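You operate a simulated robot arm through the tools that you are given. There is no shell and no other tool.

You are at the controls of a simulated robot arm. One attempt, no reset.

Task
Zero the long slab's height gauge on the 40.00 mm gauge block, lock it, wind the probe up 0.5 mm.
Fine: use spot C and the fine knob. Set down upright: what you pick out.

Only the result counts: the job must be done as asked and must still hold three seconds after the hand-in. Knocking over, shifting, dropping, spilling or breaking anything else fails it.

Robot
A 7-joint arm with a two-finger parallel gripper, fixed in place. Base frame: the origin is at the foot of the arm, x ahead of it, y to its left, z up; the work surface is at about z = 940. Readings come in mm, degrees, newtons and seconds.
With the tool pointing down near the work surface it reaches from about 220 to 680 mm from the base axis. Its first joint turns from -66.0 to 66.0 degrees. Payload 2.4 kg.
The tool frame sits at the grasp point between the pads (the TCP): z along the fingers, y along the line on which they close. The tips reach 30 mm beyond it. The gripper opens to 94 mm. The fingers are 28 mm wide and 10 mm thick; the gripper's body (50 by 96 mm) begins 55 mm behind the TCP.
Orientation is that of the tool frame in the base frame, as a unit quaternion [w, x, y, z]. With the fingers straight down and closing along the base's y, the tool's x points along the base's -x, its y along +y and its z along -z.

Tools
- The arm moves only by the tool apply_moves. Its argument "rows" is a list of rows, each a list of 7 numbers: the shift along the tool's x, y, z in mm, then the turn, a rotation vector about the tool's x, y, z in degrees, then the gripper command, from -1 (fully open) to 1 (shut), values between in proportion. In form: [[x, y, z, rx, ry, rz, claw], ...]. A call has 1 to 20 rows; each row is the pose to reach, as a shift and turn from the pose commanded when the call began, along the tool's axes at that moment. Rows are played at 5 a second. More than 50 mm and 8.6 degrees between two rows, or a gripper value outside its range, and nothing of the call is played. Where a pose cannot be reached the arm comes as near as it can. A force on the tool above 50 N (or 10 N above the force at the start of the call, whichever is more), or a blocked arm, ends the call early, and 0.2 s more pass. The fingers move at their own pace (about 153 mm/s each) and stop on an object; they squeeze with about 38 N. The grip force told is the motor's: it shows also when the fingers shut on nothing. Time passes only in rows, and 0.2 s behind the last, so rows that repeat a pose let the fingers close. The reply holds the time, the measured pose of the TCP, the force on the tool along the base axes, the opening and the grip force, in the units named above and with some noise, with the torque about the TCP (base axes, N m) and any sound that the robot's microphone picked up, and new pictures: "pictures" is both (left out), scene, wrist or none.
- Cameras (640 x 400 px; columns grow to the right, rows downward): "scene" is fixed at [48.4, 482.6, 1448]; the picture's right is [-0.64, -0.77, 0.00], its down [-0.41, 0.34, -0.85] and it looks along [0.65, -0.54, -0.53] (base axes); focal length 312 px, centre (320, 200). "wrist" rides on the gripper at [76, 14, -102] in the tool frame; the picture's right is [-0.18, 0.98, 0.00], its down [-0.75, -0.14, -0.64] and it looks along [-0.63, -0.12, 0.77] (tool axes); focal length 243 px, centre (320, 200). There is no depth. A picture from a camera that has moved, and an enlarged one, comes with that camera's place and axes in the base frame and with its lens.
- zoom(camera, box): a new picture of the part [left, top, right, bottom] of that camera's present view, enlarged. It takes no simulated time.
- finish_job(): hands the job in; it is judged then, once.

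Nothing tells you positions but the pictures and the camera data. Unless the task says otherwise, let go and move clear before handing in.

The tools are called after ">>>" as name(argument=value, ...) on one line, values as JSON. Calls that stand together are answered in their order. apply_moves: Moves the arm, as the interface text tells. Its arguments: {"type":"object","properties":{"rows":{"type":"array","items":{"type":"array","items":{"type":"number"}}},"pictures":{"type":"string","enum":["both","scene","wrist","none"]}},"required":["rows"]} The other tools are called the same way: zoom (camera, box) takes an enlarged picture of a part of a camera's view; finish_job () hands the job in.

At the start:

```text
t: 0.0
position: [364.1, 43.1, 1291.9]
tcp_rot: [0.0, -0.001, 1.0, 0.0]
contact_force: [-0.3, 0.1, -0.4]
torque: [-0.01, 0.02, 0.01]
finger_gap: 94.0
gripper_force: 0.1
```

scene: 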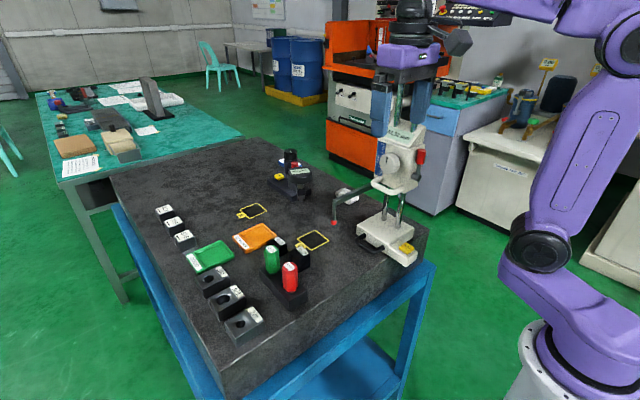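
wrist: 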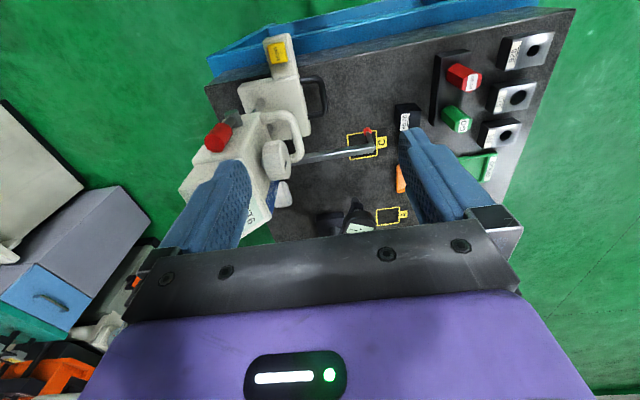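

I see a granite table with a height gauge, gauge blocks, ring-like blocks, coloured cloths and marked spots. I'll zoom in to read labels before moving.

>>> zoom(camera="scene", box=[330, 60, 450, 270])

>>> zoom(camera="scene", box=[140, 190, 340, 350])

>>> zoom(camera="scene", box=[220, 140, 340, 260])

>>> zoom(camera="scene", box=[30, 70, 200, 190])

>>> zoom(camera="wrist", box=[180, 20, 400, 240])

>>> zoom(camera="wrist", box=[360, 10, 580, 230])

```text
1.90 times, centred on (390, 165) of scene
camera zoom: at [48.4, 482.6, 1448.0], right [-0.64, -0.77, 0.0], down [-0.41, 0.34, -0.85], along [0.65, -0.54, -0.53], focal length 595 px, centre (187, 267)
```

zoom: 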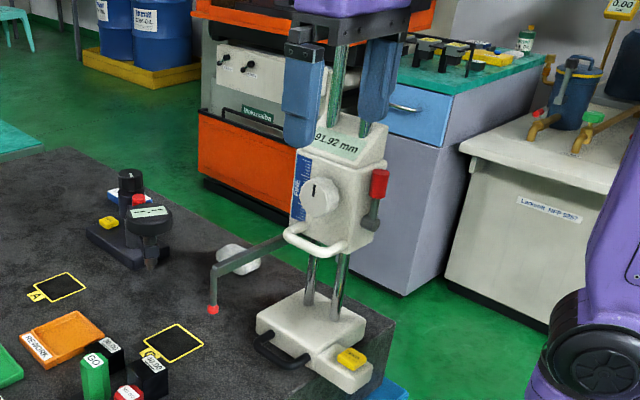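

```text
2.50 times, centred on (240, 270) of scene
camera zoom: at [48.4, 482.6, 1448.0], right [-0.64, -0.77, 0.0], down [-0.41, 0.34, -0.85], along [0.65, -0.54, -0.53], focal length 781 px, centre (520, 25)
```

zoom: 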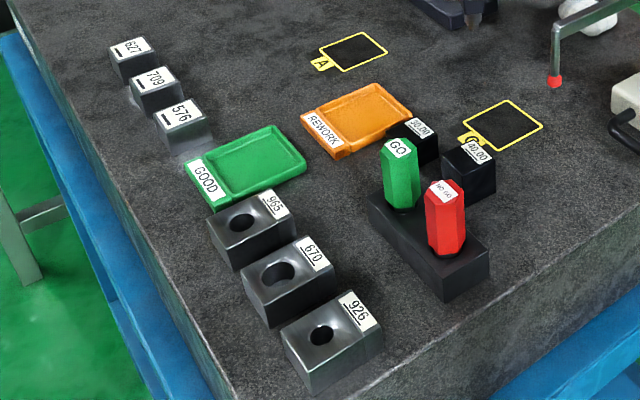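

```text
3.33 times, centred on (280, 200) of scene
camera zoom: at [48.4, 482.6, 1448.0], right [-0.64, -0.77, 0.0], down [-0.41, 0.34, -0.85], along [0.65, -0.54, -0.53], focal length 1041 px, centre (453, 200)
```

zoom: 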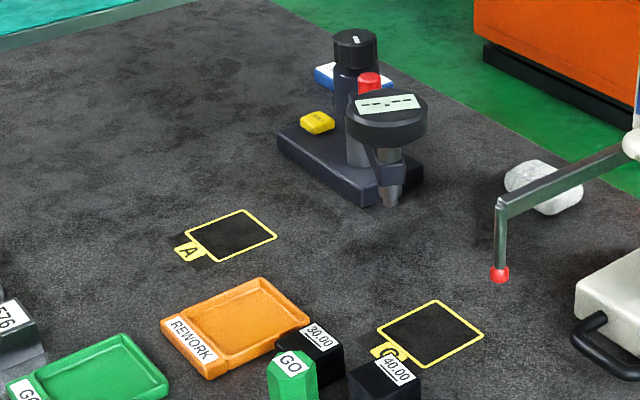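

```text
3.33 times, centred on (115, 130) of scene
camera zoom: at [48.4, 482.6, 1448.0], right [-0.64, -0.77, 0.0], down [-0.41, 0.34, -0.85], along [0.65, -0.54, -0.53], focal length 1041 px, centre (1003, 433)
```

zoom: 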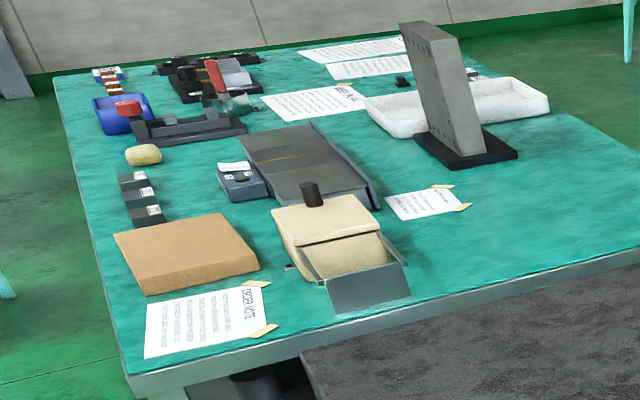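

```text
1.82 times, centred on (290, 130) of wrist
camera zoom: at [287.8, 56.8, 1395.1], right [0.18, 0.98, 0.0], down [0.75, -0.14, 0.64], along [0.63, -0.12, -0.77], focal length 441 px, centre (374, 327)
```

zoom: 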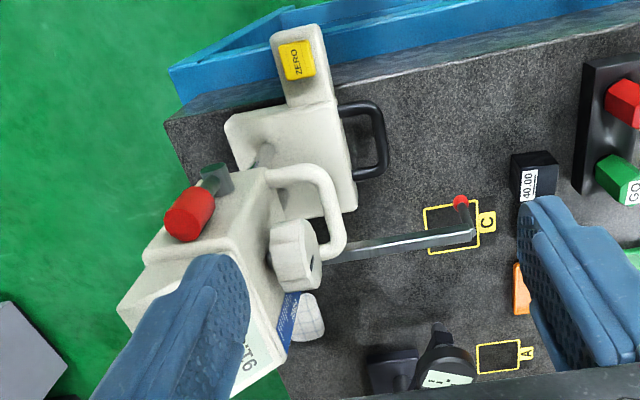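

```text
1.82 times, centred on (470, 120) of wrist
camera zoom: at [287.8, 56.8, 1395.1], right [0.18, 0.98, 0.0], down [0.75, -0.14, 0.64], along [0.63, -0.12, -0.77], focal length 441 px, centre (47, 346)
```

zoom: 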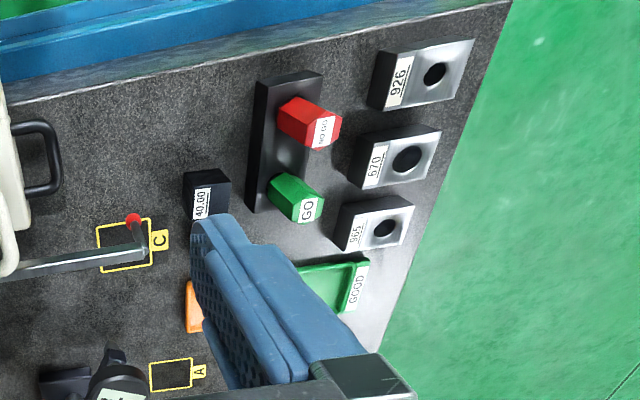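

The white gauge with the ZERO button has its red-tipped probe near spot C. I'll zoom further into its carriage, base and the block.

>>> zoom(camera="scene", box=[365, 110, 435, 200])

>>> zoom(camera="scene", box=[320, 180, 430, 270])

>>> zoom(camera="scene", box=[265, 220, 345, 280])

>>> zoom(camera="scene", box=[30, 120, 110, 190])

>>> zoom(camera="wrist", box=[190, 30, 310, 240])

>>> zoom(camera="scene", box=[240, 0, 300, 30])

>>> zoom(camera="scene", box=[430, 0, 580, 100])

```text
4.44 times, centred on (400, 155) of scene
camera zoom: at [48.4, 482.6, 1448.0], right [-0.64, -0.77, 0.0], down [-0.41, 0.34, -0.85], along [0.65, -0.54, -0.53], focal length 1388 px, centre (-36, 400)
```

zoom: 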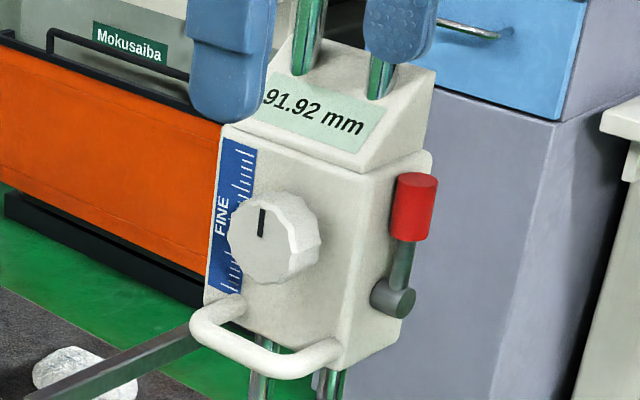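

```text
4.44 times, centred on (375, 225) of scene
camera zoom: at [48.4, 482.6, 1448.0], right [-0.64, -0.77, 0.0], down [-0.41, 0.34, -0.85], along [0.65, -0.54, -0.53], focal length 1388 px, centre (76, 89)
```

zoom: 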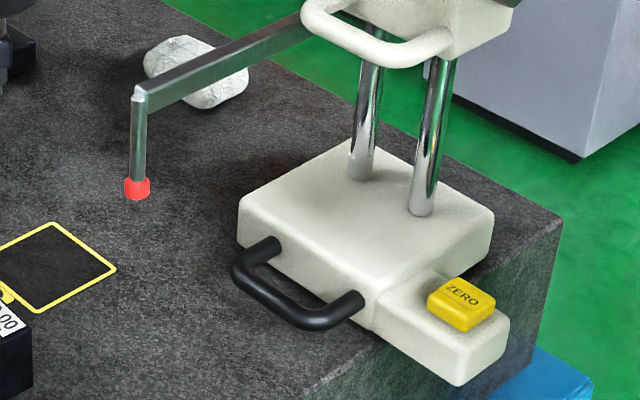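

```text
6.67 times, centred on (305, 250) of scene
camera zoom: at [48.4, 482.6, 1448.0], right [-0.64, -0.77, 0.0], down [-0.41, 0.34, -0.85], along [0.65, -0.54, -0.53], focal length 2083 px, centre (420, -133)
```

zoom: 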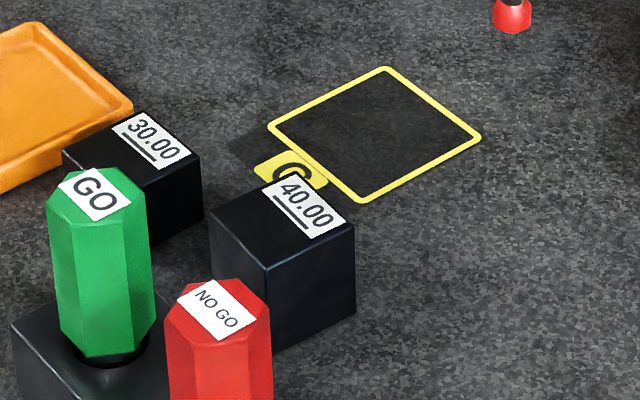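

```text
5.71 times, centred on (70, 155) of scene
camera zoom: at [48.4, 482.6, 1448.0], right [-0.64, -0.77, 0.0], down [-0.41, 0.34, -0.85], along [0.65, -0.54, -0.53], focal length 1785 px, centre (1749, 457)
```

zoom: 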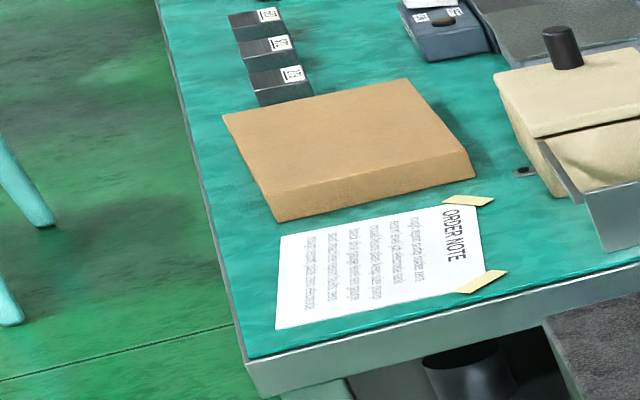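

```text
1.90 times, centred on (250, 135) of wrist
camera zoom: at [287.8, 56.8, 1395.1], right [0.18, 0.98, 0.0], down [0.75, -0.14, 0.64], along [0.63, -0.12, -0.77], focal length 462 px, centre (453, 324)
```

zoom: 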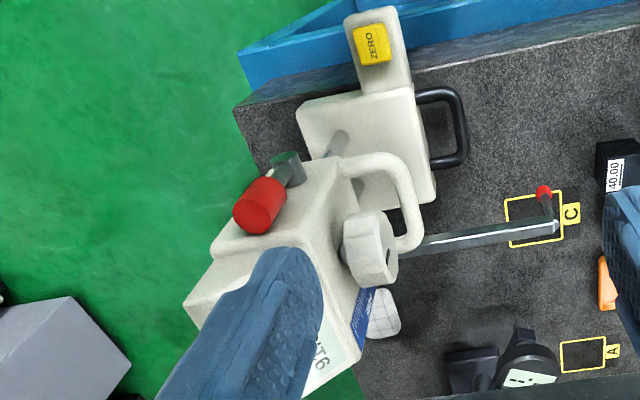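

```text
10.67 times, centred on (270, 15) of scene
camera zoom: at [48.4, 482.6, 1448.0], right [-0.64, -0.77, 0.0], down [-0.41, 0.34, -0.85], along [0.65, -0.54, -0.53], focal length 3332 px, centre (853, 2173)
```

zoom: 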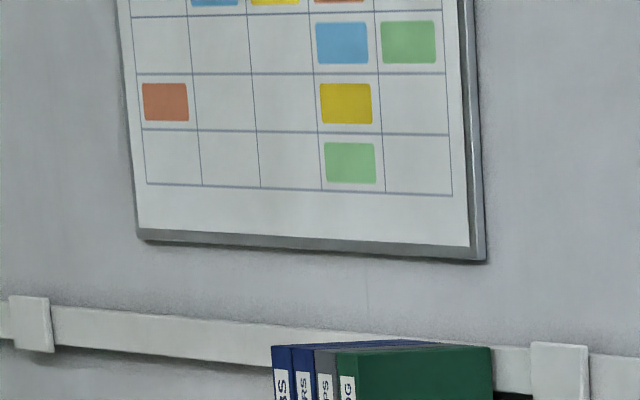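

```text
4.00 times, centred on (505, 50) of scene
camera zoom: at [48.4, 482.6, 1448.0], right [-0.64, -0.77, 0.0], down [-0.41, 0.34, -0.85], along [0.65, -0.54, -0.53], focal length 1250 px, centre (-420, 800)
```

zoom: 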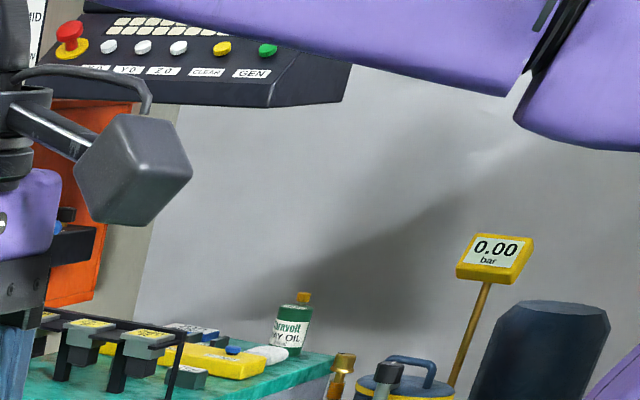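

The 40.00 block sits near (481,184), spot C centres near (535,100), and the probe tip is near (460,100,1037). I'll move to a closer viewpoint to refine this.

>>> apply_moves(rows=[[15, 40, 20, 0, 0, 0, -1], [30, 80, 45, 0, 0, 0, -1], [45, 115, 70, 0, 0, 0, -1], [60, 150, 95, 0, 0, 0, -1], [60, 150, 95, 0, 0, 0, -1]])

```text
t: 1.2
position: [306.8, 196.9, 1195.9]
tcp_rot: [0.0, 0.0, 1.0, -0.001]
contact_force: [0.4, -0.3, -0.3]
torque: [0.0, 0.01, 0.01]
finger_gap: 94.0
gripper_force: 0.1
camera wrist: at [229.7, 210.3, 1298.5], right [0.18, 0.98, 0.0], down [0.75, -0.14, 0.64], along [0.63, -0.12, -0.77], focal length 243 px, centre (320, 200)
```

scene: 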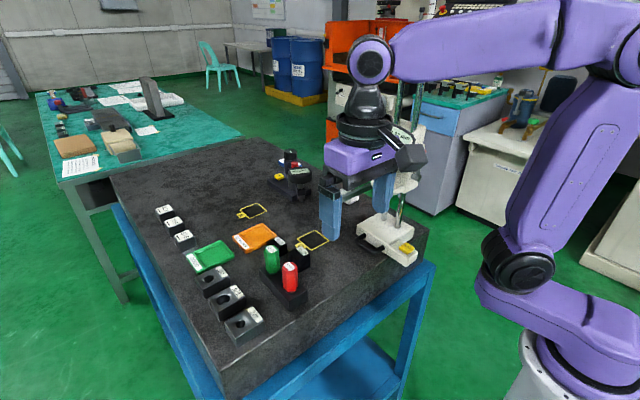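
wrist: 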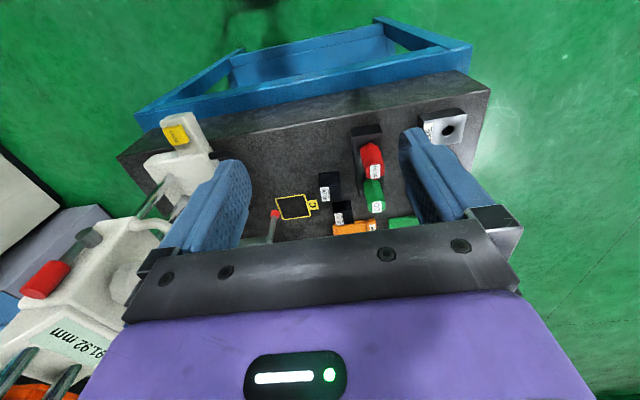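

>>> zoom(camera="wrist", box=[240, 120, 440, 250])

>>> zoom(camera="wrist", box=[0, 110, 250, 270])

```text
3.08 times, centred on (340, 185) of wrist
camera zoom: at [229.7, 210.3, 1298.5], right [0.18, 0.98, 0.0], down [0.75, -0.14, 0.64], along [0.63, -0.12, -0.77], focal length 746 px, centre (258, 246)
```

zoom: 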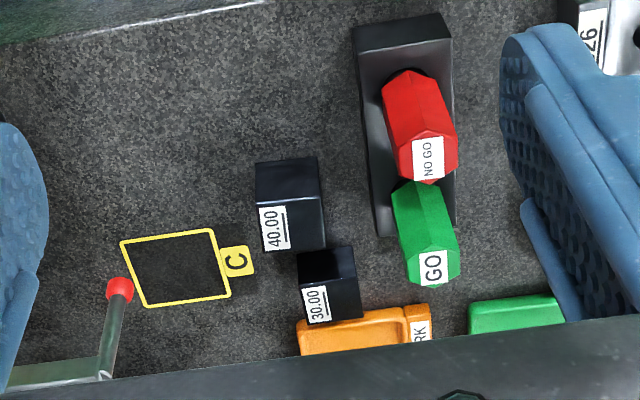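

```text
2.50 times, centred on (125, 190) of wrist
camera zoom: at [229.7, 210.3, 1298.5], right [0.18, 0.98, 0.0], down [0.75, -0.14, 0.64], along [0.63, -0.12, -0.77], focal length 606 px, centre (808, 225)
```

zoom: 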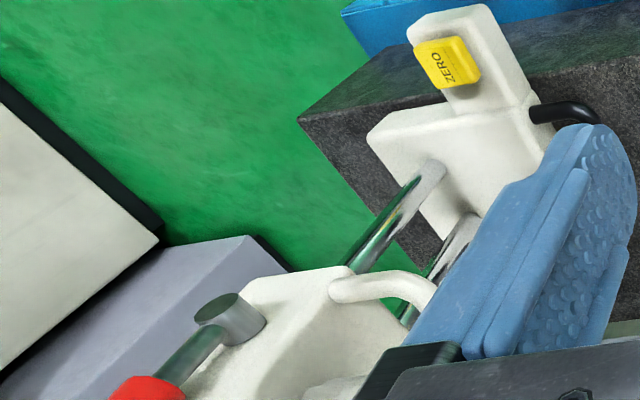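

The block, spot C and tip positions agree between views. I'll move above the 40.00 block at a safe height and check readings while still.

>>> apply_moves(rows=[[-40, -5, 10, 0, 0, 0, -0.2], [-80, -10, 20, 0, 0, 0, -0.2], [-120, -12, 40, 0, 0, 0, -0.2], [-150, -13, 70, 0, 0, 0, -0.2], [-174, -13, 110, 0, 0, 0, -0.2], [-174, -13, 110, 0, 0, 0, -0.2], [-174, -13, 110, 0, 0, 0, -0.2]])

>>> apply_moves(rows=[[0, 0, 0, 0, 0, 0, -0.2]], pictures="none")

>>> apply_moves(rows=[[0, 0, 0, 0, 0, 0, -0.2]], pictures="none")

```text
t: 2.8
position: [477.2, 181.6, 1089.0]
tcp_rot: [0.0, -0.001, 1.0, -0.001]
contact_force: [-0.1, -0.2, -0.5]
torque: [0.02, 0.0, 0.0]
finger_gap: 56.4
gripper_force: 0.0
camera wrist: at [401.9, 196.1, 1191.3], right [0.18, 0.98, 0.0], down [0.75, -0.14, 0.64], along [0.63, -0.12, -0.77], focal length 243 px, centre (320, 200)
```

scene: 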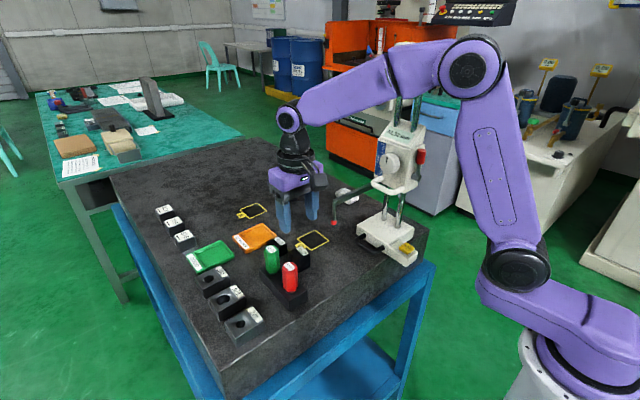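
wrist: 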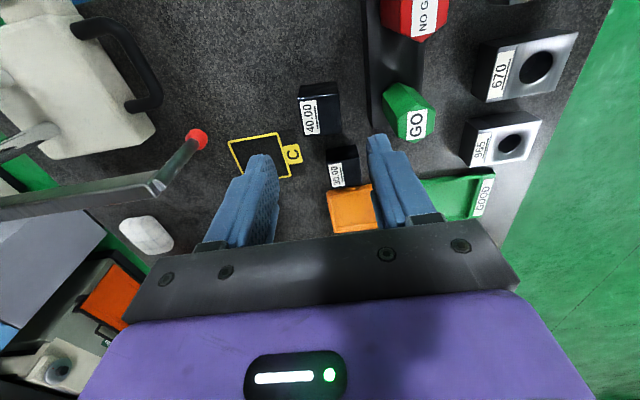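

```text
t: 3.2
position: [479.1, 182.9, 1089.6]
tcp_rot: [0.001, 0.0, 1.0, 0.0]
contact_force: [0.1, -0.5, -0.9]
torque: [0.01, 0.04, 0.0]
finger_gap: 56.4
gripper_force: 0.0
```

```text
t: 3.6
position: [477.4, 182.8, 1088.3]
tcp_rot: [0.0, 0.0, 1.0, 0.0]
contact_force: [-0.2, 0.3, -0.3]
torque: [-0.01, 0.01, 0.02]
finger_gap: 56.3
gripper_force: 0.1
```

>>> zoom(camera="wrist", box=[200, 60, 440, 220])

>>> zoom(camera="wrist", box=[0, 0, 240, 260])

>>> zoom(camera="scene", box=[320, 120, 440, 270])

```text
2.50 times, centred on (320, 140) of wrist
camera zoom: at [401.7, 196.1, 1191.4], right [0.18, 0.98, 0.0], down [0.75, -0.14, 0.64], along [0.63, -0.12, -0.77], focal length 606 px, centre (320, 350)
```

zoom: 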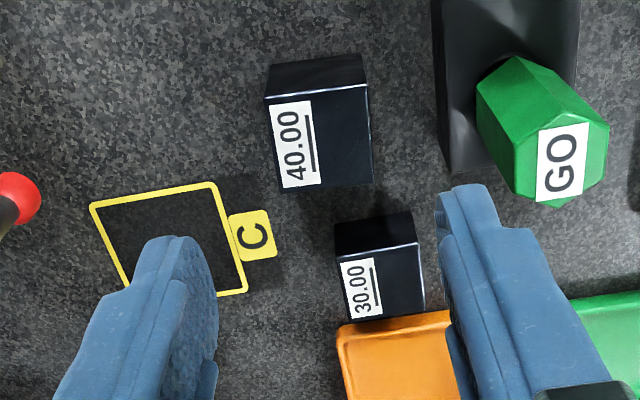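

```text
1.54 times, centred on (120, 130) of wrist
camera zoom: at [401.7, 196.1, 1191.4], right [0.18, 0.98, 0.0], down [0.75, -0.14, 0.64], along [0.63, -0.12, -0.77], focal length 373 px, centre (628, 308)
```

zoom: 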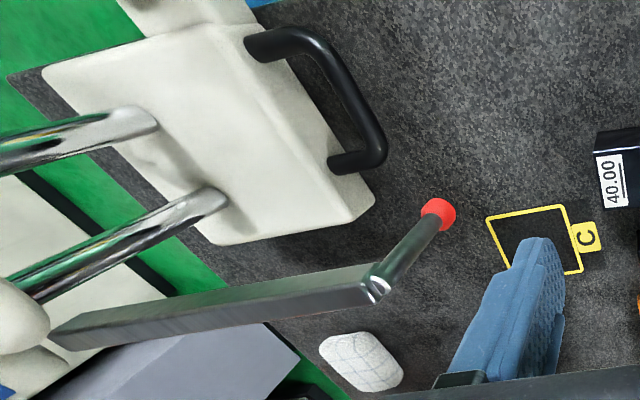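

```text
2.67 times, centred on (380, 195) of scene
camera zoom: at [48.4, 482.6, 1448.0], right [-0.64, -0.77, 0.0], down [-0.41, 0.34, -0.85], along [0.65, -0.54, -0.53], focal length 833 px, centre (160, 213)
```

zoom: 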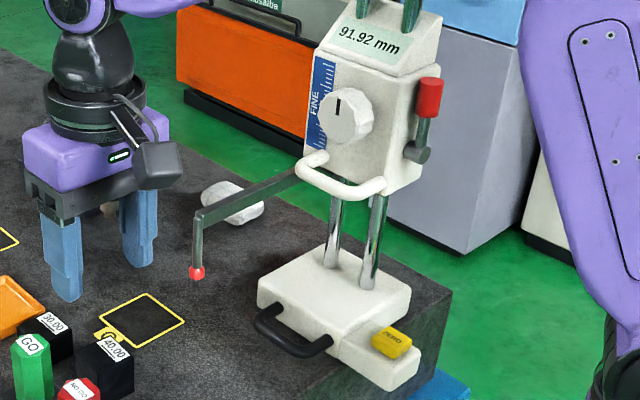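

The block centre is (481.5,182), spot C (534,100), tip (459.5,99.5,~1031 bottom), so the gauge reads true height above the slab. I'll descend part way with a narrowed gripper and check alignment.

>>> apply_moves(rows=[[-3.5, 0, 25, 0, 0, 0, 0], [-3.5, 0, 50, 0, 0, 0, 0], [-3.5, 0, 75, 0, 0, 0, 0], [-3.5, 0, 75, 0, 0, 0, 0]])

```text
t: 4.6
position: [481.5, 182.7, 1011.3]
tcp_rot: [0.0, 0.0, 1.0, -0.001]
contact_force: [-0.4, 0.0, -0.1]
torque: [-0.02, 0.01, -0.01]
finger_gap: 47.0
gripper_force: 0.0
camera wrist: at [405.7, 195.6, 1114.0], right [0.18, 0.98, 0.0], down [0.75, -0.14, 0.64], along [0.63, -0.12, -0.77], focal length 243 px, centre (320, 200)
```

scene: 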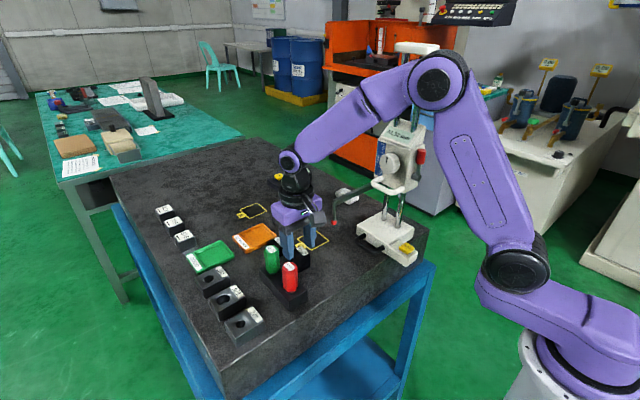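
wrist: 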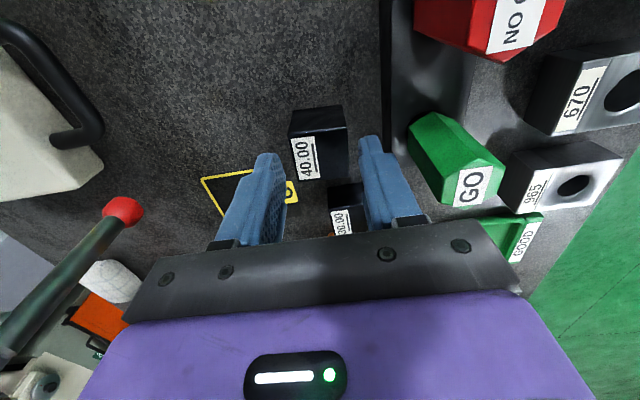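

Alignment looks good. I'll descend and close on the 40.00 block, then lift.

>>> apply_moves(rows=[[0, 0, 18, 0, 0, 0, 0], [0, 0, 34, 0, 0, 0, 0], [0, 0, 34, 0, 0, 0, 0], [0, 0, 34, 0, 0, 0, 1], [0, 0, 34, 0, 0, 0, 1], [0, 0, 34, 0, 0, 0, 1]])

```text
t: 6.0
position: [483.0, 181.5, 977.9]
tcp_rot: [0.0, 0.0, 1.0, 0.0]
contact_force: [0.2, 1.8, -0.1]
torque: [0.06, 0.01, -0.02]
finger_gap: 40.3
gripper_force: 37.7
camera wrist: at [405.6, 195.2, 1079.8], right [0.18, 0.98, 0.0], down [0.75, -0.14, 0.64], along [0.63, -0.12, -0.77], focal length 243 px, centre (320, 200)
```

scene: 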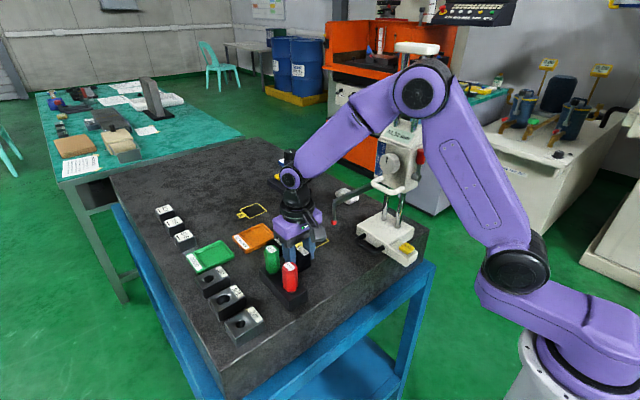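
wrist: 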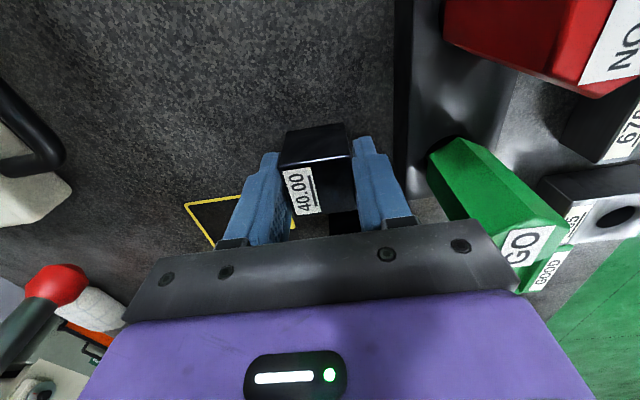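

>>> zoom(camera="wrist", box=[200, 90, 440, 250])

>>> zoom(camera="scene", box=[250, 190, 350, 300])

```text
2.50 times, centred on (320, 170) of wrist
camera zoom: at [405.6, 195.2, 1079.8], right [0.18, 0.98, 0.0], down [0.75, -0.14, 0.64], along [0.63, -0.12, -0.77], focal length 606 px, centre (320, 275)
```

zoom: 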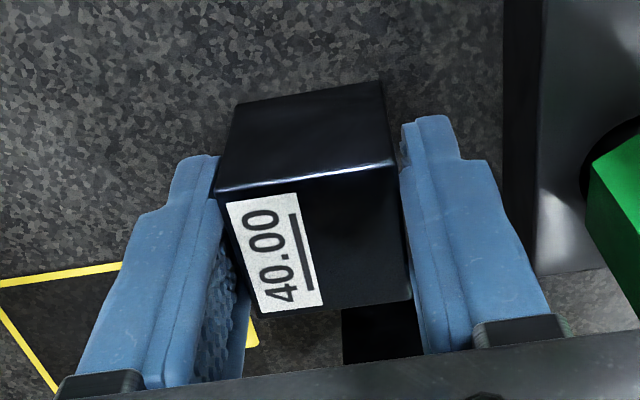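

```text
3.64 times, centred on (300, 245) of scene
camera zoom: at [48.4, 482.7, 1448.0], right [-0.64, -0.77, 0.0], down [-0.41, 0.34, -0.85], along [0.65, -0.54, -0.53], focal length 1136 px, centre (393, 36)
```

zoom: 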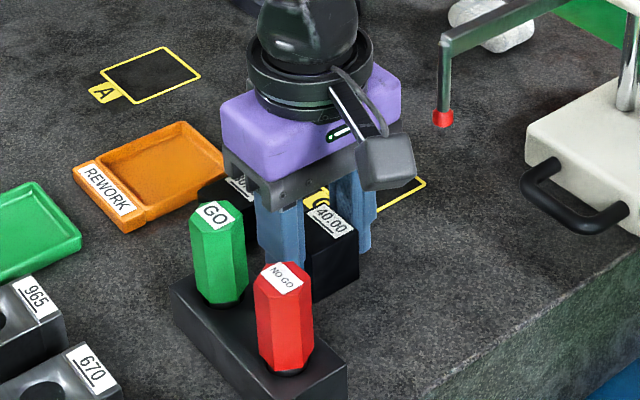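

The grip reads firm on the block. I'll lift it straight up 110 mm.

>>> apply_moves(rows=[[0, 0, -5, 0, 0, 0, 1], [0, 0, -20, 0, 0, 0, 1], [0, 0, -50, 0, 0, 0, 1], [0, 0, -80, 0, 0, 0, 1], [0, 0, -110, 0, 0, 0, 1], [0, 0, -110, 0, 0, 0, 1]])

```text
t: 7.4
position: [481.7, 181.0, 1087.6]
tcp_rot: [0.0, -0.001, 1.0, -0.001]
contact_force: [-0.1, -0.4, -4.5]
torque: [0.0, -0.02, 0.01]
finger_gap: 40.4
gripper_force: 38.1
camera wrist: at [405.7, 195.7, 1189.2], right [0.18, 0.98, 0.0], down [0.75, -0.14, 0.64], along [0.63, -0.12, -0.77], focal length 243 px, centre (320, 200)
```

scene: 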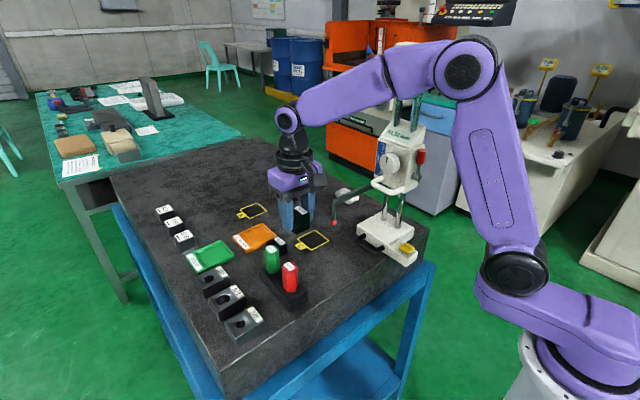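
wrist: 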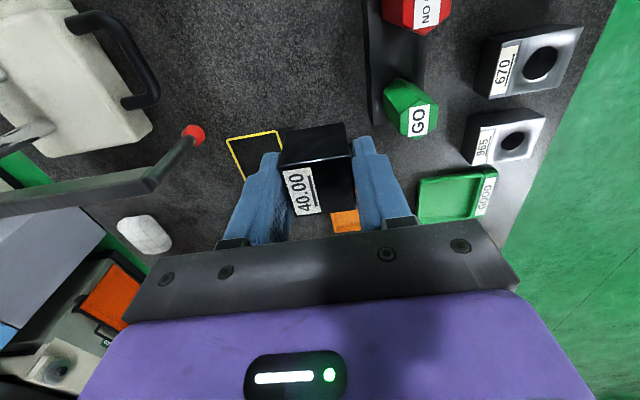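

The block is lifted (about 4.4 N). Now I'll turn the tool 90° so the camera mount stays clear of the probe when placing at C.

>>> apply_moves(rows=[[0, 0, 0, 0, 0, 8, 1], [0, 0, 0, 0, 0, 16, 1], [0, 0, 0, 0, 0, 24, 1], [0, 0, 0, 0, 0, 32, 1], [0, 0, 0, 0, 0, 40, 1], [0, 0, 0, 0, 0, 48, 1], [0, 0, 0, 0, 0, 56, 1], [0, 0, 0, 0, 0, 64, 1], [0, 0, 0, 0, 0, 72, 1], [0, 0, 0, 0, 0, 80, 1], [0, 0, 0, 0, 0, 86, 1], [0, 0, 0, 0, 0, 90, 1], [0, 0, 0, 0, 0, 90, 1]])

```text
t: 10.2
position: [480.2, 179.3, 1088.5]
tcp_rot: [0.0, 0.707, 0.707, 0.0]
contact_force: [-0.3, 0.0, -4.6]
torque: [-0.01, -0.02, -0.01]
finger_gap: 40.2
gripper_force: 38.0
camera wrist: at [495.2, 255.8, 1190.8], right [0.98, -0.18, 0.0], down [-0.14, -0.75, 0.64], along [-0.12, -0.63, -0.77], focal length 243 px, centre (320, 200)
```

scene: 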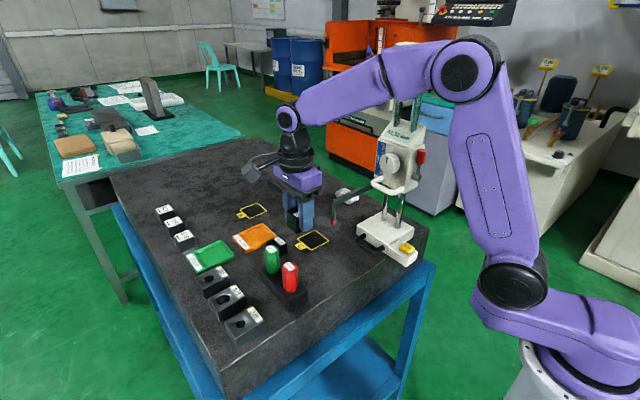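
wrist: 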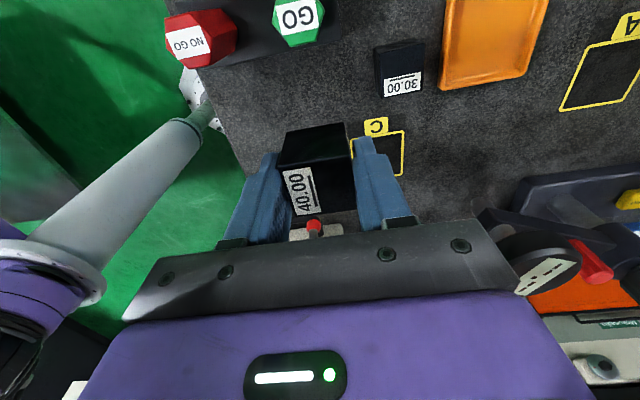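

The rotation worked. Now I'll carry the block to above spot C, moving +x first and then -y.

>>> apply_moves(rows=[[0, 28, 0, 0, 0, 0, 1], [0, 54, 0, 0, 0, 0, 1], [-28, 54, 0, 0, 0, 0, 1], [-55, 54, 0, 0, 0, 0, 1], [-80, 54, 0, 0, 0, 0, 1], [-80, 54, 0, 0, 0, 0, 1], [-80, 54, 0, 0, 0, 0, 1]])

```text
t: 11.8
position: [536.8, 99.4, 1089.1]
tcp_rot: [0.0, 0.707, 0.707, 0.0]
contact_force: [-0.1, -0.6, -3.9]
torque: [0.01, -0.01, -0.03]
finger_gap: 40.4
gripper_force: 37.6
camera wrist: at [550.8, 175.2, 1191.1], right [0.98, -0.18, 0.0], down [-0.14, -0.75, 0.64], along [-0.12, -0.63, -0.77], focal length 243 px, centre (320, 200)
```

scene: 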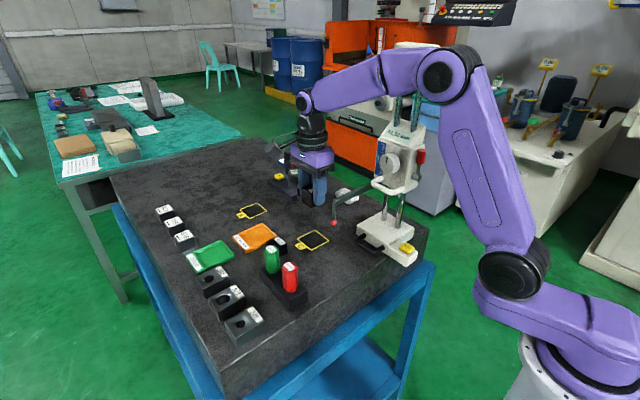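
wrist: 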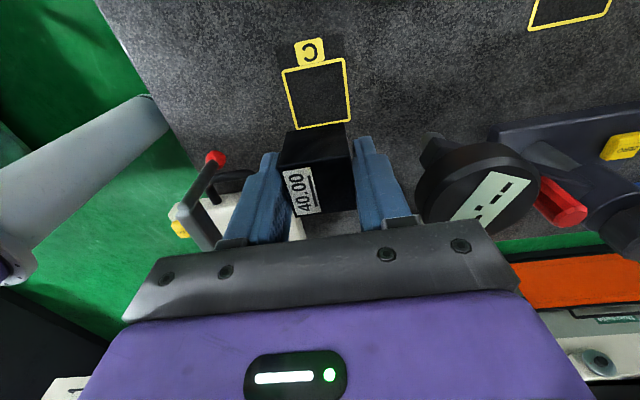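

We're centred over C. I'll lower 100 mm, then settle gently to contact.

>>> apply_moves(rows=[[0, 0, 25, 0, 0, 0, 1], [0, 0, 50, 0, 0, 0, 1], [0, 0, 75, 0, 0, 0, 1], [0, 0, 92, 0, 0, 0, 1], [0, 0, 102, 0, 0, 0, 1], [0, 0, 102, 0, 0, 0, 1]])

>>> zoom(camera="scene", box=[270, 150, 380, 270])

```text
t: 13.2
position: [535.9, 99.3, 987.4]
tcp_rot: [0.0, 0.707, 0.707, -0.001]
contact_force: [-0.1, -0.1, -4.2]
torque: [0.0, -0.01, 0.03]
finger_gap: 40.1
gripper_force: 38.1
camera wrist: at [550.1, 175.8, 1089.5], right [0.98, -0.18, 0.0], down [-0.14, -0.75, 0.64], along [-0.12, -0.63, -0.77], focal length 243 px, centre (320, 200)
```

scene: 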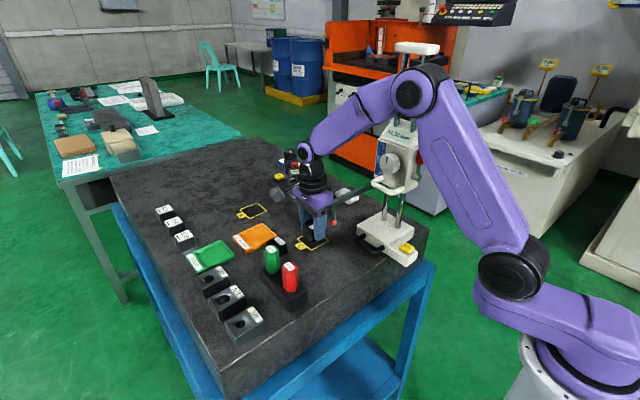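
wrist: 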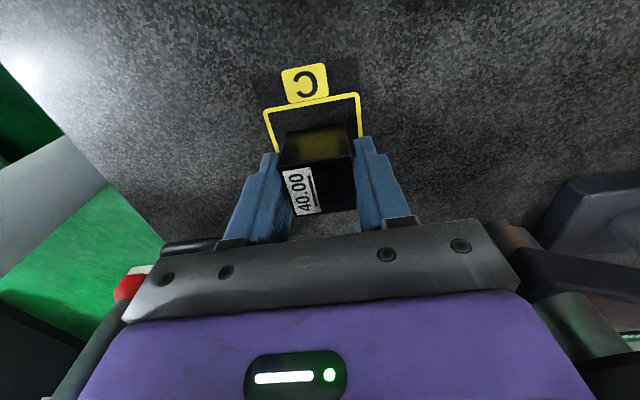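

```text
3.33 times, centred on (325, 210) of scene
camera zoom: at [48.4, 482.6, 1448.0], right [-0.64, -0.77, 0.0], down [-0.41, 0.34, -0.85], along [0.65, -0.54, -0.53], focal length 1041 px, centre (303, 167)
```

zoom: 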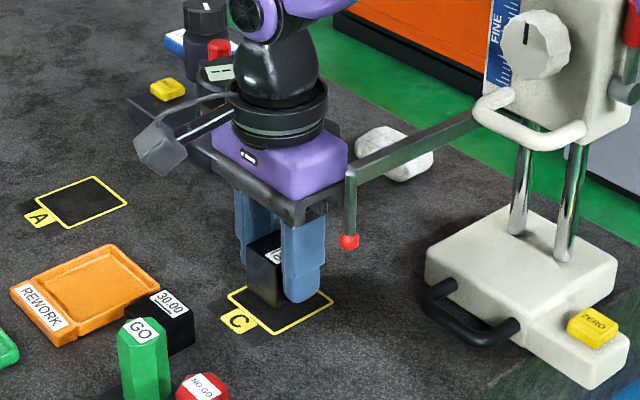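

>>> apply_moves(rows=[[0, 0, 3, 0, 0, 0, 1], [0, 0, 5, 0, 0, 0, 1], [0, 0, 6.5, 0, 0, 0, 1], [0, 0, 6.5, 0, 0, 0, 1]])

```text
t: 14.2
position: [536.9, 100.9, 981.1]
tcp_rot: [0.0, 0.707, 0.707, 0.001]
contact_force: [-0.2, -0.4, -3.6]
torque: [-0.01, -0.02, 0.01]
finger_gap: 40.3
gripper_force: 38.0
camera wrist: at [550.5, 176.6, 1083.0], right [0.98, -0.18, 0.0], down [-0.14, -0.75, 0.64], along [-0.12, -0.63, -0.77], focal length 243 px, centre (320, 200)
```

scene: 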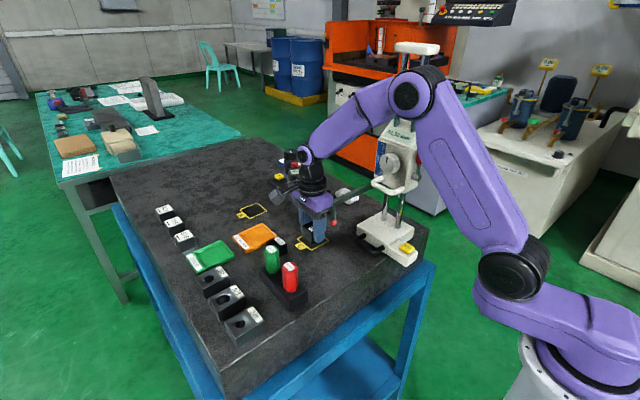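
wrist: 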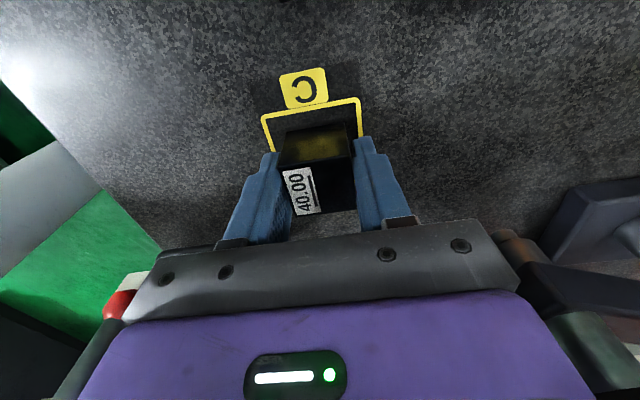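

>>> apply_moves(rows=[[0, 0, 0.8, 0, 0, 0, 1], [0, 0, 1.6, 0, 0, 0, 1], [0, 0, 1.6, 0, 0, 0, 1]], pictures="none")

>>> apply_moves(rows=[[0, 0, 0.5, 0, 0, 0, 1], [0, 0, 0.5, 0, 0, 0, 1]], pictures="none")

```text
t: 15.0
position: [536.0, 101.4, 979.0]
tcp_rot: [0.0, 0.707, 0.707, 0.001]
contact_force: [0.4, 1.2, -3.4]
torque: [0.02, -0.01, -0.03]
finger_gap: 40.0
gripper_force: 38.3
```

```text
t: 15.6
position: [534.6, 101.1, 978.7]
tcp_rot: [-0.001, 0.707, 0.708, 0.0]
contact_force: [-0.3, 0.2, -3.7]
torque: [-0.02, 0.03, 0.01]
finger_gap: 40.2
gripper_force: 38.1
```

>>> apply_moves(rows=[[0, 0, 0.5, 0, 0, 0, 1], [0, 0, 0.5, 0, 0, 0, 1]], pictures="none")

>>> apply_moves(rows=[[0, 0, 0.5, 0, 0, 0, 1], [0, 0, 0.5, 0, 0, 0, 1]], pictures="none")

```text
t: 16.2
position: [536.4, 101.5, 977.0]
tcp_rot: [0.0, 0.707, 0.707, 0.0]
contact_force: [0.6, -0.5, -3.7]
torque: [0.02, -0.03, 0.0]
finger_gap: 40.2
gripper_force: 38.2
```

```text
t: 16.8
position: [536.3, 100.6, 977.9]
tcp_rot: [0.0, 0.707, 0.707, 0.0]
contact_force: [-0.2, 0.5, -4.2]
torque: [-0.01, 0.01, -0.01]
finger_gap: 40.2
gripper_force: 38.3
```

>>> apply_moves(rows=[[0, 0, 0.5, 0, 0, 0, 1], [0, 0, 0.5, 0, 0, 0, 1]], pictures="none")

>>> apply_moves(rows=[[0, 0, 0.5, 0, 0, 0, 1], [0, 0, 0.5, 0, 0, 0, 1]], pictures="wrist")

```text
t: 17.4
position: [536.1, 100.0, 978.1]
tcp_rot: [0.001, 0.707, 0.707, 0.001]
contact_force: [1.3, -0.1, -0.8]
torque: [-0.03, -0.01, 0.0]
finger_gap: 40.0
gripper_force: 37.6
```

```text
t: 18.0
position: [536.5, 100.5, 978.5]
tcp_rot: [0.0, 0.707, 0.707, 0.0]
contact_force: [-1.4, 0.1, 4.7]
torque: [-0.09, 0.1, 0.01]
finger_gap: 40.4
gripper_force: 38.1
camera wrist: at [549.8, 176.4, 1079.9], right [0.98, -0.18, 0.0], down [-0.14, -0.75, 0.64], along [-0.12, -0.63, -0.77], focal length 243 px, centre (320, 200)
```

wrist: 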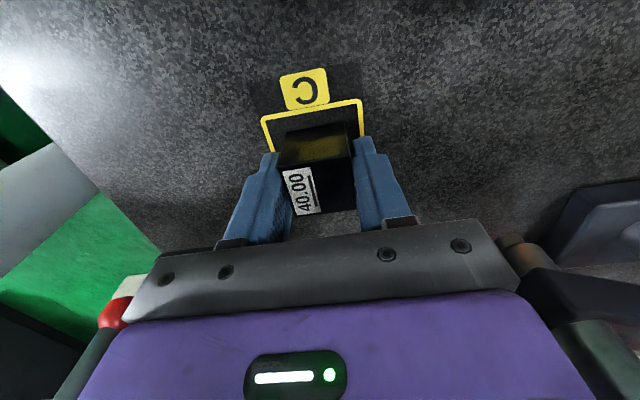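

The block has touched down (upward force now). I'll ease off slightly, open a little and rise straight up.

>>> apply_moves(rows=[[0, 0, -0.5, 0, 0, 0, 1], [0, 0, -0.5, 0, 0, 0, 0], [0, 0, -0.5, 0, 0, 0, -0.2], [0, 0, -0.5, 0, 0, 0, -0.2], [0, 0, -20, 0, 0, 0, -0.2], [0, 0, -45, 0, 0, 0, -0.2], [0, 0, -80, 0, 0, 0, -0.2], [0, 0, -120, 0, 0, 0, -0.2], [0, 0, -120, 0, 0, 0, -0.2]])

>>> zoom(camera="scene", box=[270, 150, 430, 270])

```text
t: 20.0
position: [537.3, 102.9, 1096.5]
tcp_rot: [0.001, 0.707, 0.707, 0.0]
contact_force: [-0.1, 0.2, -0.7]
torque: [0.02, -0.02, 0.02]
finger_gap: 56.4
gripper_force: 0.1
camera wrist: at [551.2, 178.8, 1199.0], right [0.98, -0.18, 0.0], down [-0.14, -0.75, 0.64], along [-0.12, -0.63, -0.77], focal length 243 px, centre (320, 200)
```

scene: 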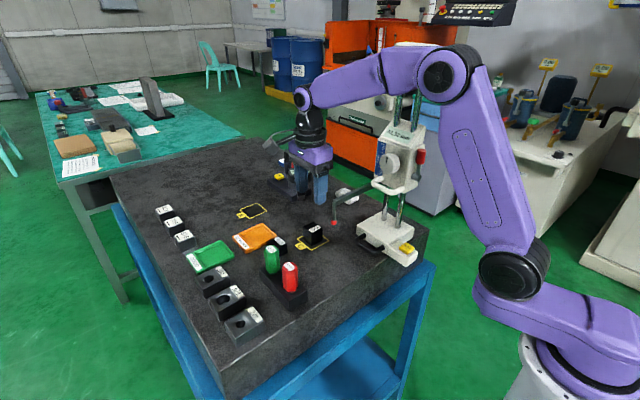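
wrist: 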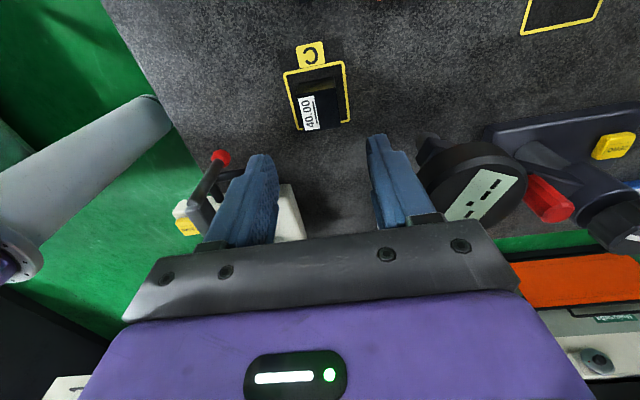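

```text
3.33 times, centred on (350, 210) of scene
camera zoom: at [48.4, 482.6, 1448.0], right [-0.64, -0.77, 0.0], down [-0.41, 0.34, -0.85], along [0.65, -0.54, -0.53], focal length 1041 px, centre (220, 167)
```

zoom: 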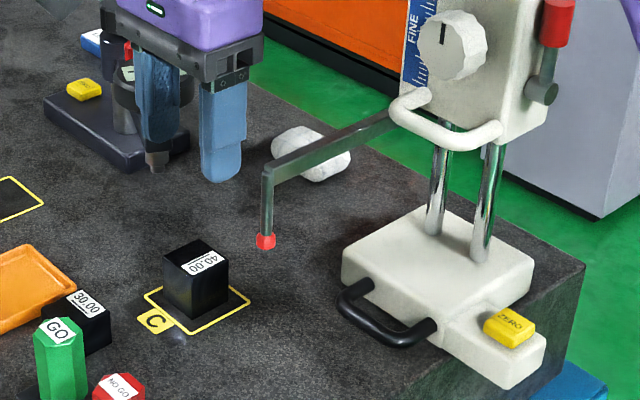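

>>> zoom(camera="wrist", box=[250, 30, 390, 150])

>>> zoom(camera="scene", box=[285, 205, 345, 260])

>>> zoom(camera="scene", box=[360, 60, 440, 160])

```text
3.33 times, centred on (320, 90) of wrist
camera zoom: at [551.2, 178.8, 1199.0], right [0.98, -0.18, 0.0], down [-0.14, -0.75, 0.64], along [-0.12, -0.63, -0.77], focal length 809 px, centre (320, 567)
```

zoom: 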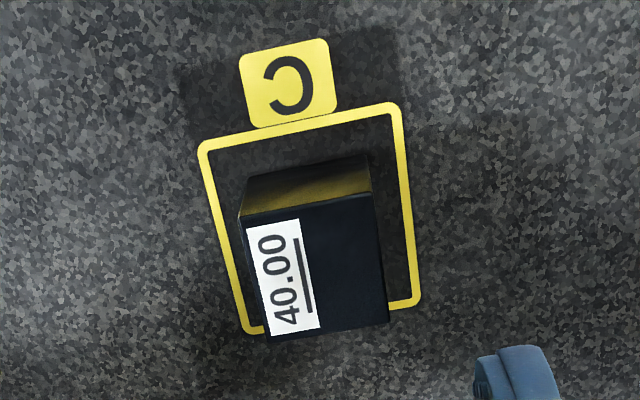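

```text
7.27 times, centred on (315, 232) of scene
camera zoom: at [48.4, 482.6, 1448.0], right [-0.64, -0.77, 0.0], down [-0.41, 0.34, -0.85], along [0.65, -0.54, -0.53], focal length 2272 px, centre (356, -36)
```

zoom: 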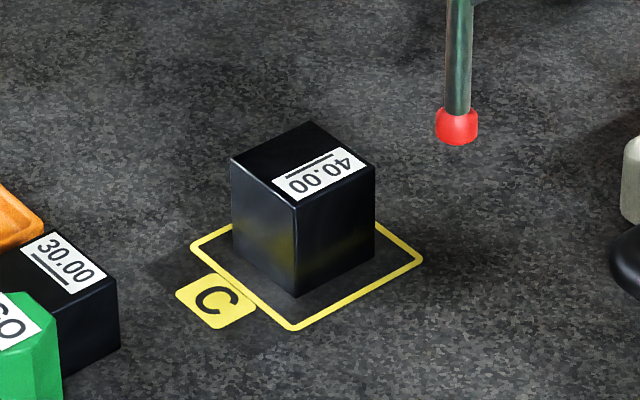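

```text
4.00 times, centred on (400, 110) of scene
camera zoom: at [48.4, 482.6, 1448.0], right [-0.64, -0.77, 0.0], down [-0.41, 0.34, -0.85], along [0.65, -0.54, -0.53], focal length 1250 px, centre (0, 560)
```

zoom: 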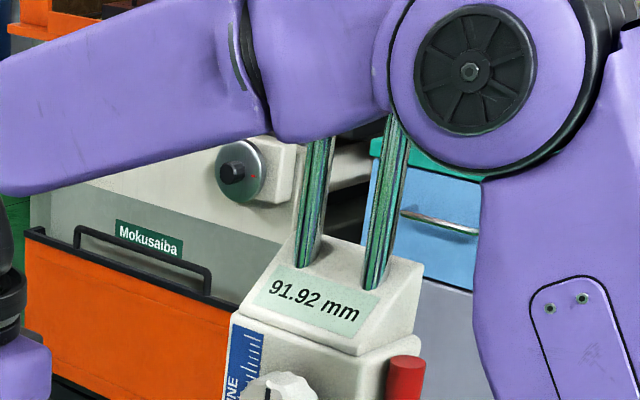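

The block sits squarely in spot C. Next I must slide the gauge about +76 mm in x so its probe comes over the block; first I'll rise and turn the tool back, then retreat toward the robot side.

>>> apply_moves(rows=[[0, 0, -20, 0, 0, -8, -0.2], [0, 0, -40, 0, 0, -16, -0.2], [0, 0, -60, 0, 0, -24, -0.2], [0, 0, -80, 0, 0, -32, -0.2], [0, 0, -100, 0, 0, -40, -0.2], [0, 0, -120, 0, 0, -48, -0.2], [0, 0, -120, 0, 0, -56, -0.2], [0, 0, -120, 0, 0, -64, -0.2], [0, 0, -120, 0, 0, -72, -0.2], [0, 0, -120, 0, 0, -80, -0.2], [0, 0, -120, 0, 0, -86, -0.2], [0, 0, -120, 0, 0, -90, -0.2], [0, 0, -120, 0, 0, -90, -0.2]])

```text
t: 22.8
position: [535.1, 100.3, 1216.4]
tcp_rot: [0.0, -0.001, 1.0, 0.0]
contact_force: [-0.6, 0.4, 1.2]
torque: [-0.01, -0.01, 0.02]
finger_gap: 56.4
gripper_force: 0.1
camera wrist: at [459.2, 114.2, 1318.9], right [0.18, 0.98, 0.0], down [0.75, -0.14, 0.64], along [0.63, -0.12, -0.77], focal length 243 px, centre (320, 200)
```

scene: 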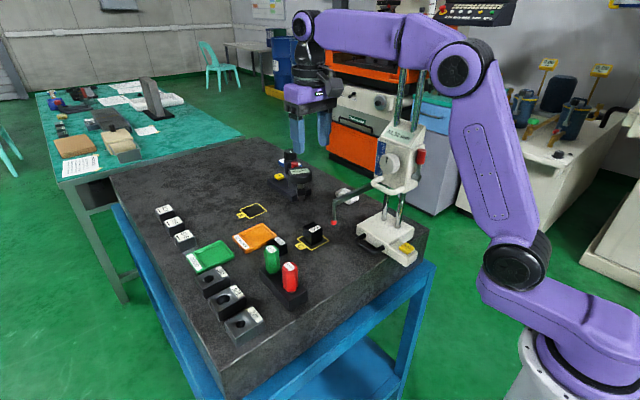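
wrist: 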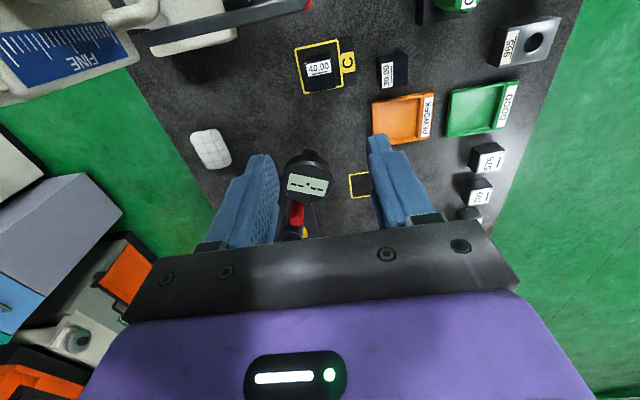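

>>> apply_moves(rows=[[40, 0, 0, 0, 0, 0, -0.2], [80, 0, 0, 0, 0, 0, -0.2], [120, 0, 0, 0, 0, 0, -0.2], [160, 0, 0, 0, 0, 0, -0.2], [200, 0, 0, 0, 0, 0, -0.6], [235, 0, 0, 0, 0, 0, -1], [255, -25, 0, 0, 0, 0, -1], [255, -55, 0, 0, 0, 0, -1], [255, -85, 0, 0, 0, 0, -1], [255, -85, 0, 0, 0, 0, -1]])

```text
t: 25.0
position: [278.6, 14.9, 1215.2]
tcp_rot: [0.0, -0.001, 1.0, -0.001]
contact_force: [0.2, -0.3, 0.8]
torque: [0.01, 0.02, 0.02]
finger_gap: 93.7
gripper_force: 0.2
camera wrist: at [202.0, 29.4, 1317.2], right [0.18, 0.98, 0.0], down [0.75, -0.14, 0.64], along [0.63, -0.12, -0.77], focal length 243 px, centre (320, 200)
```

scene: 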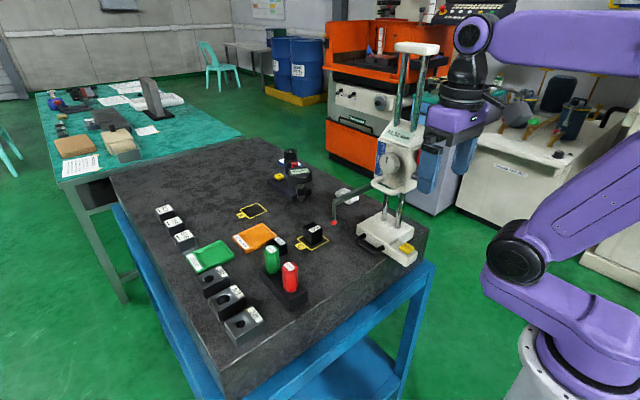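
wrist: 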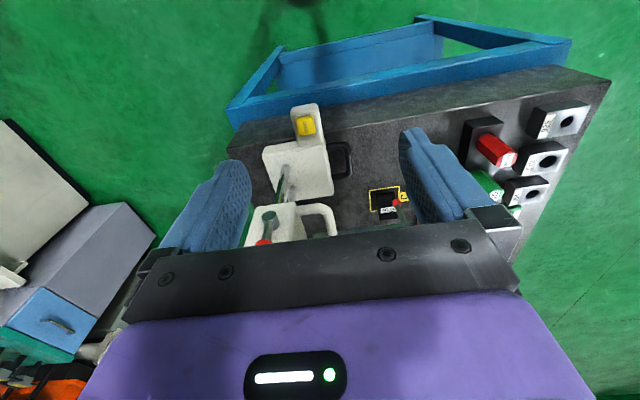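

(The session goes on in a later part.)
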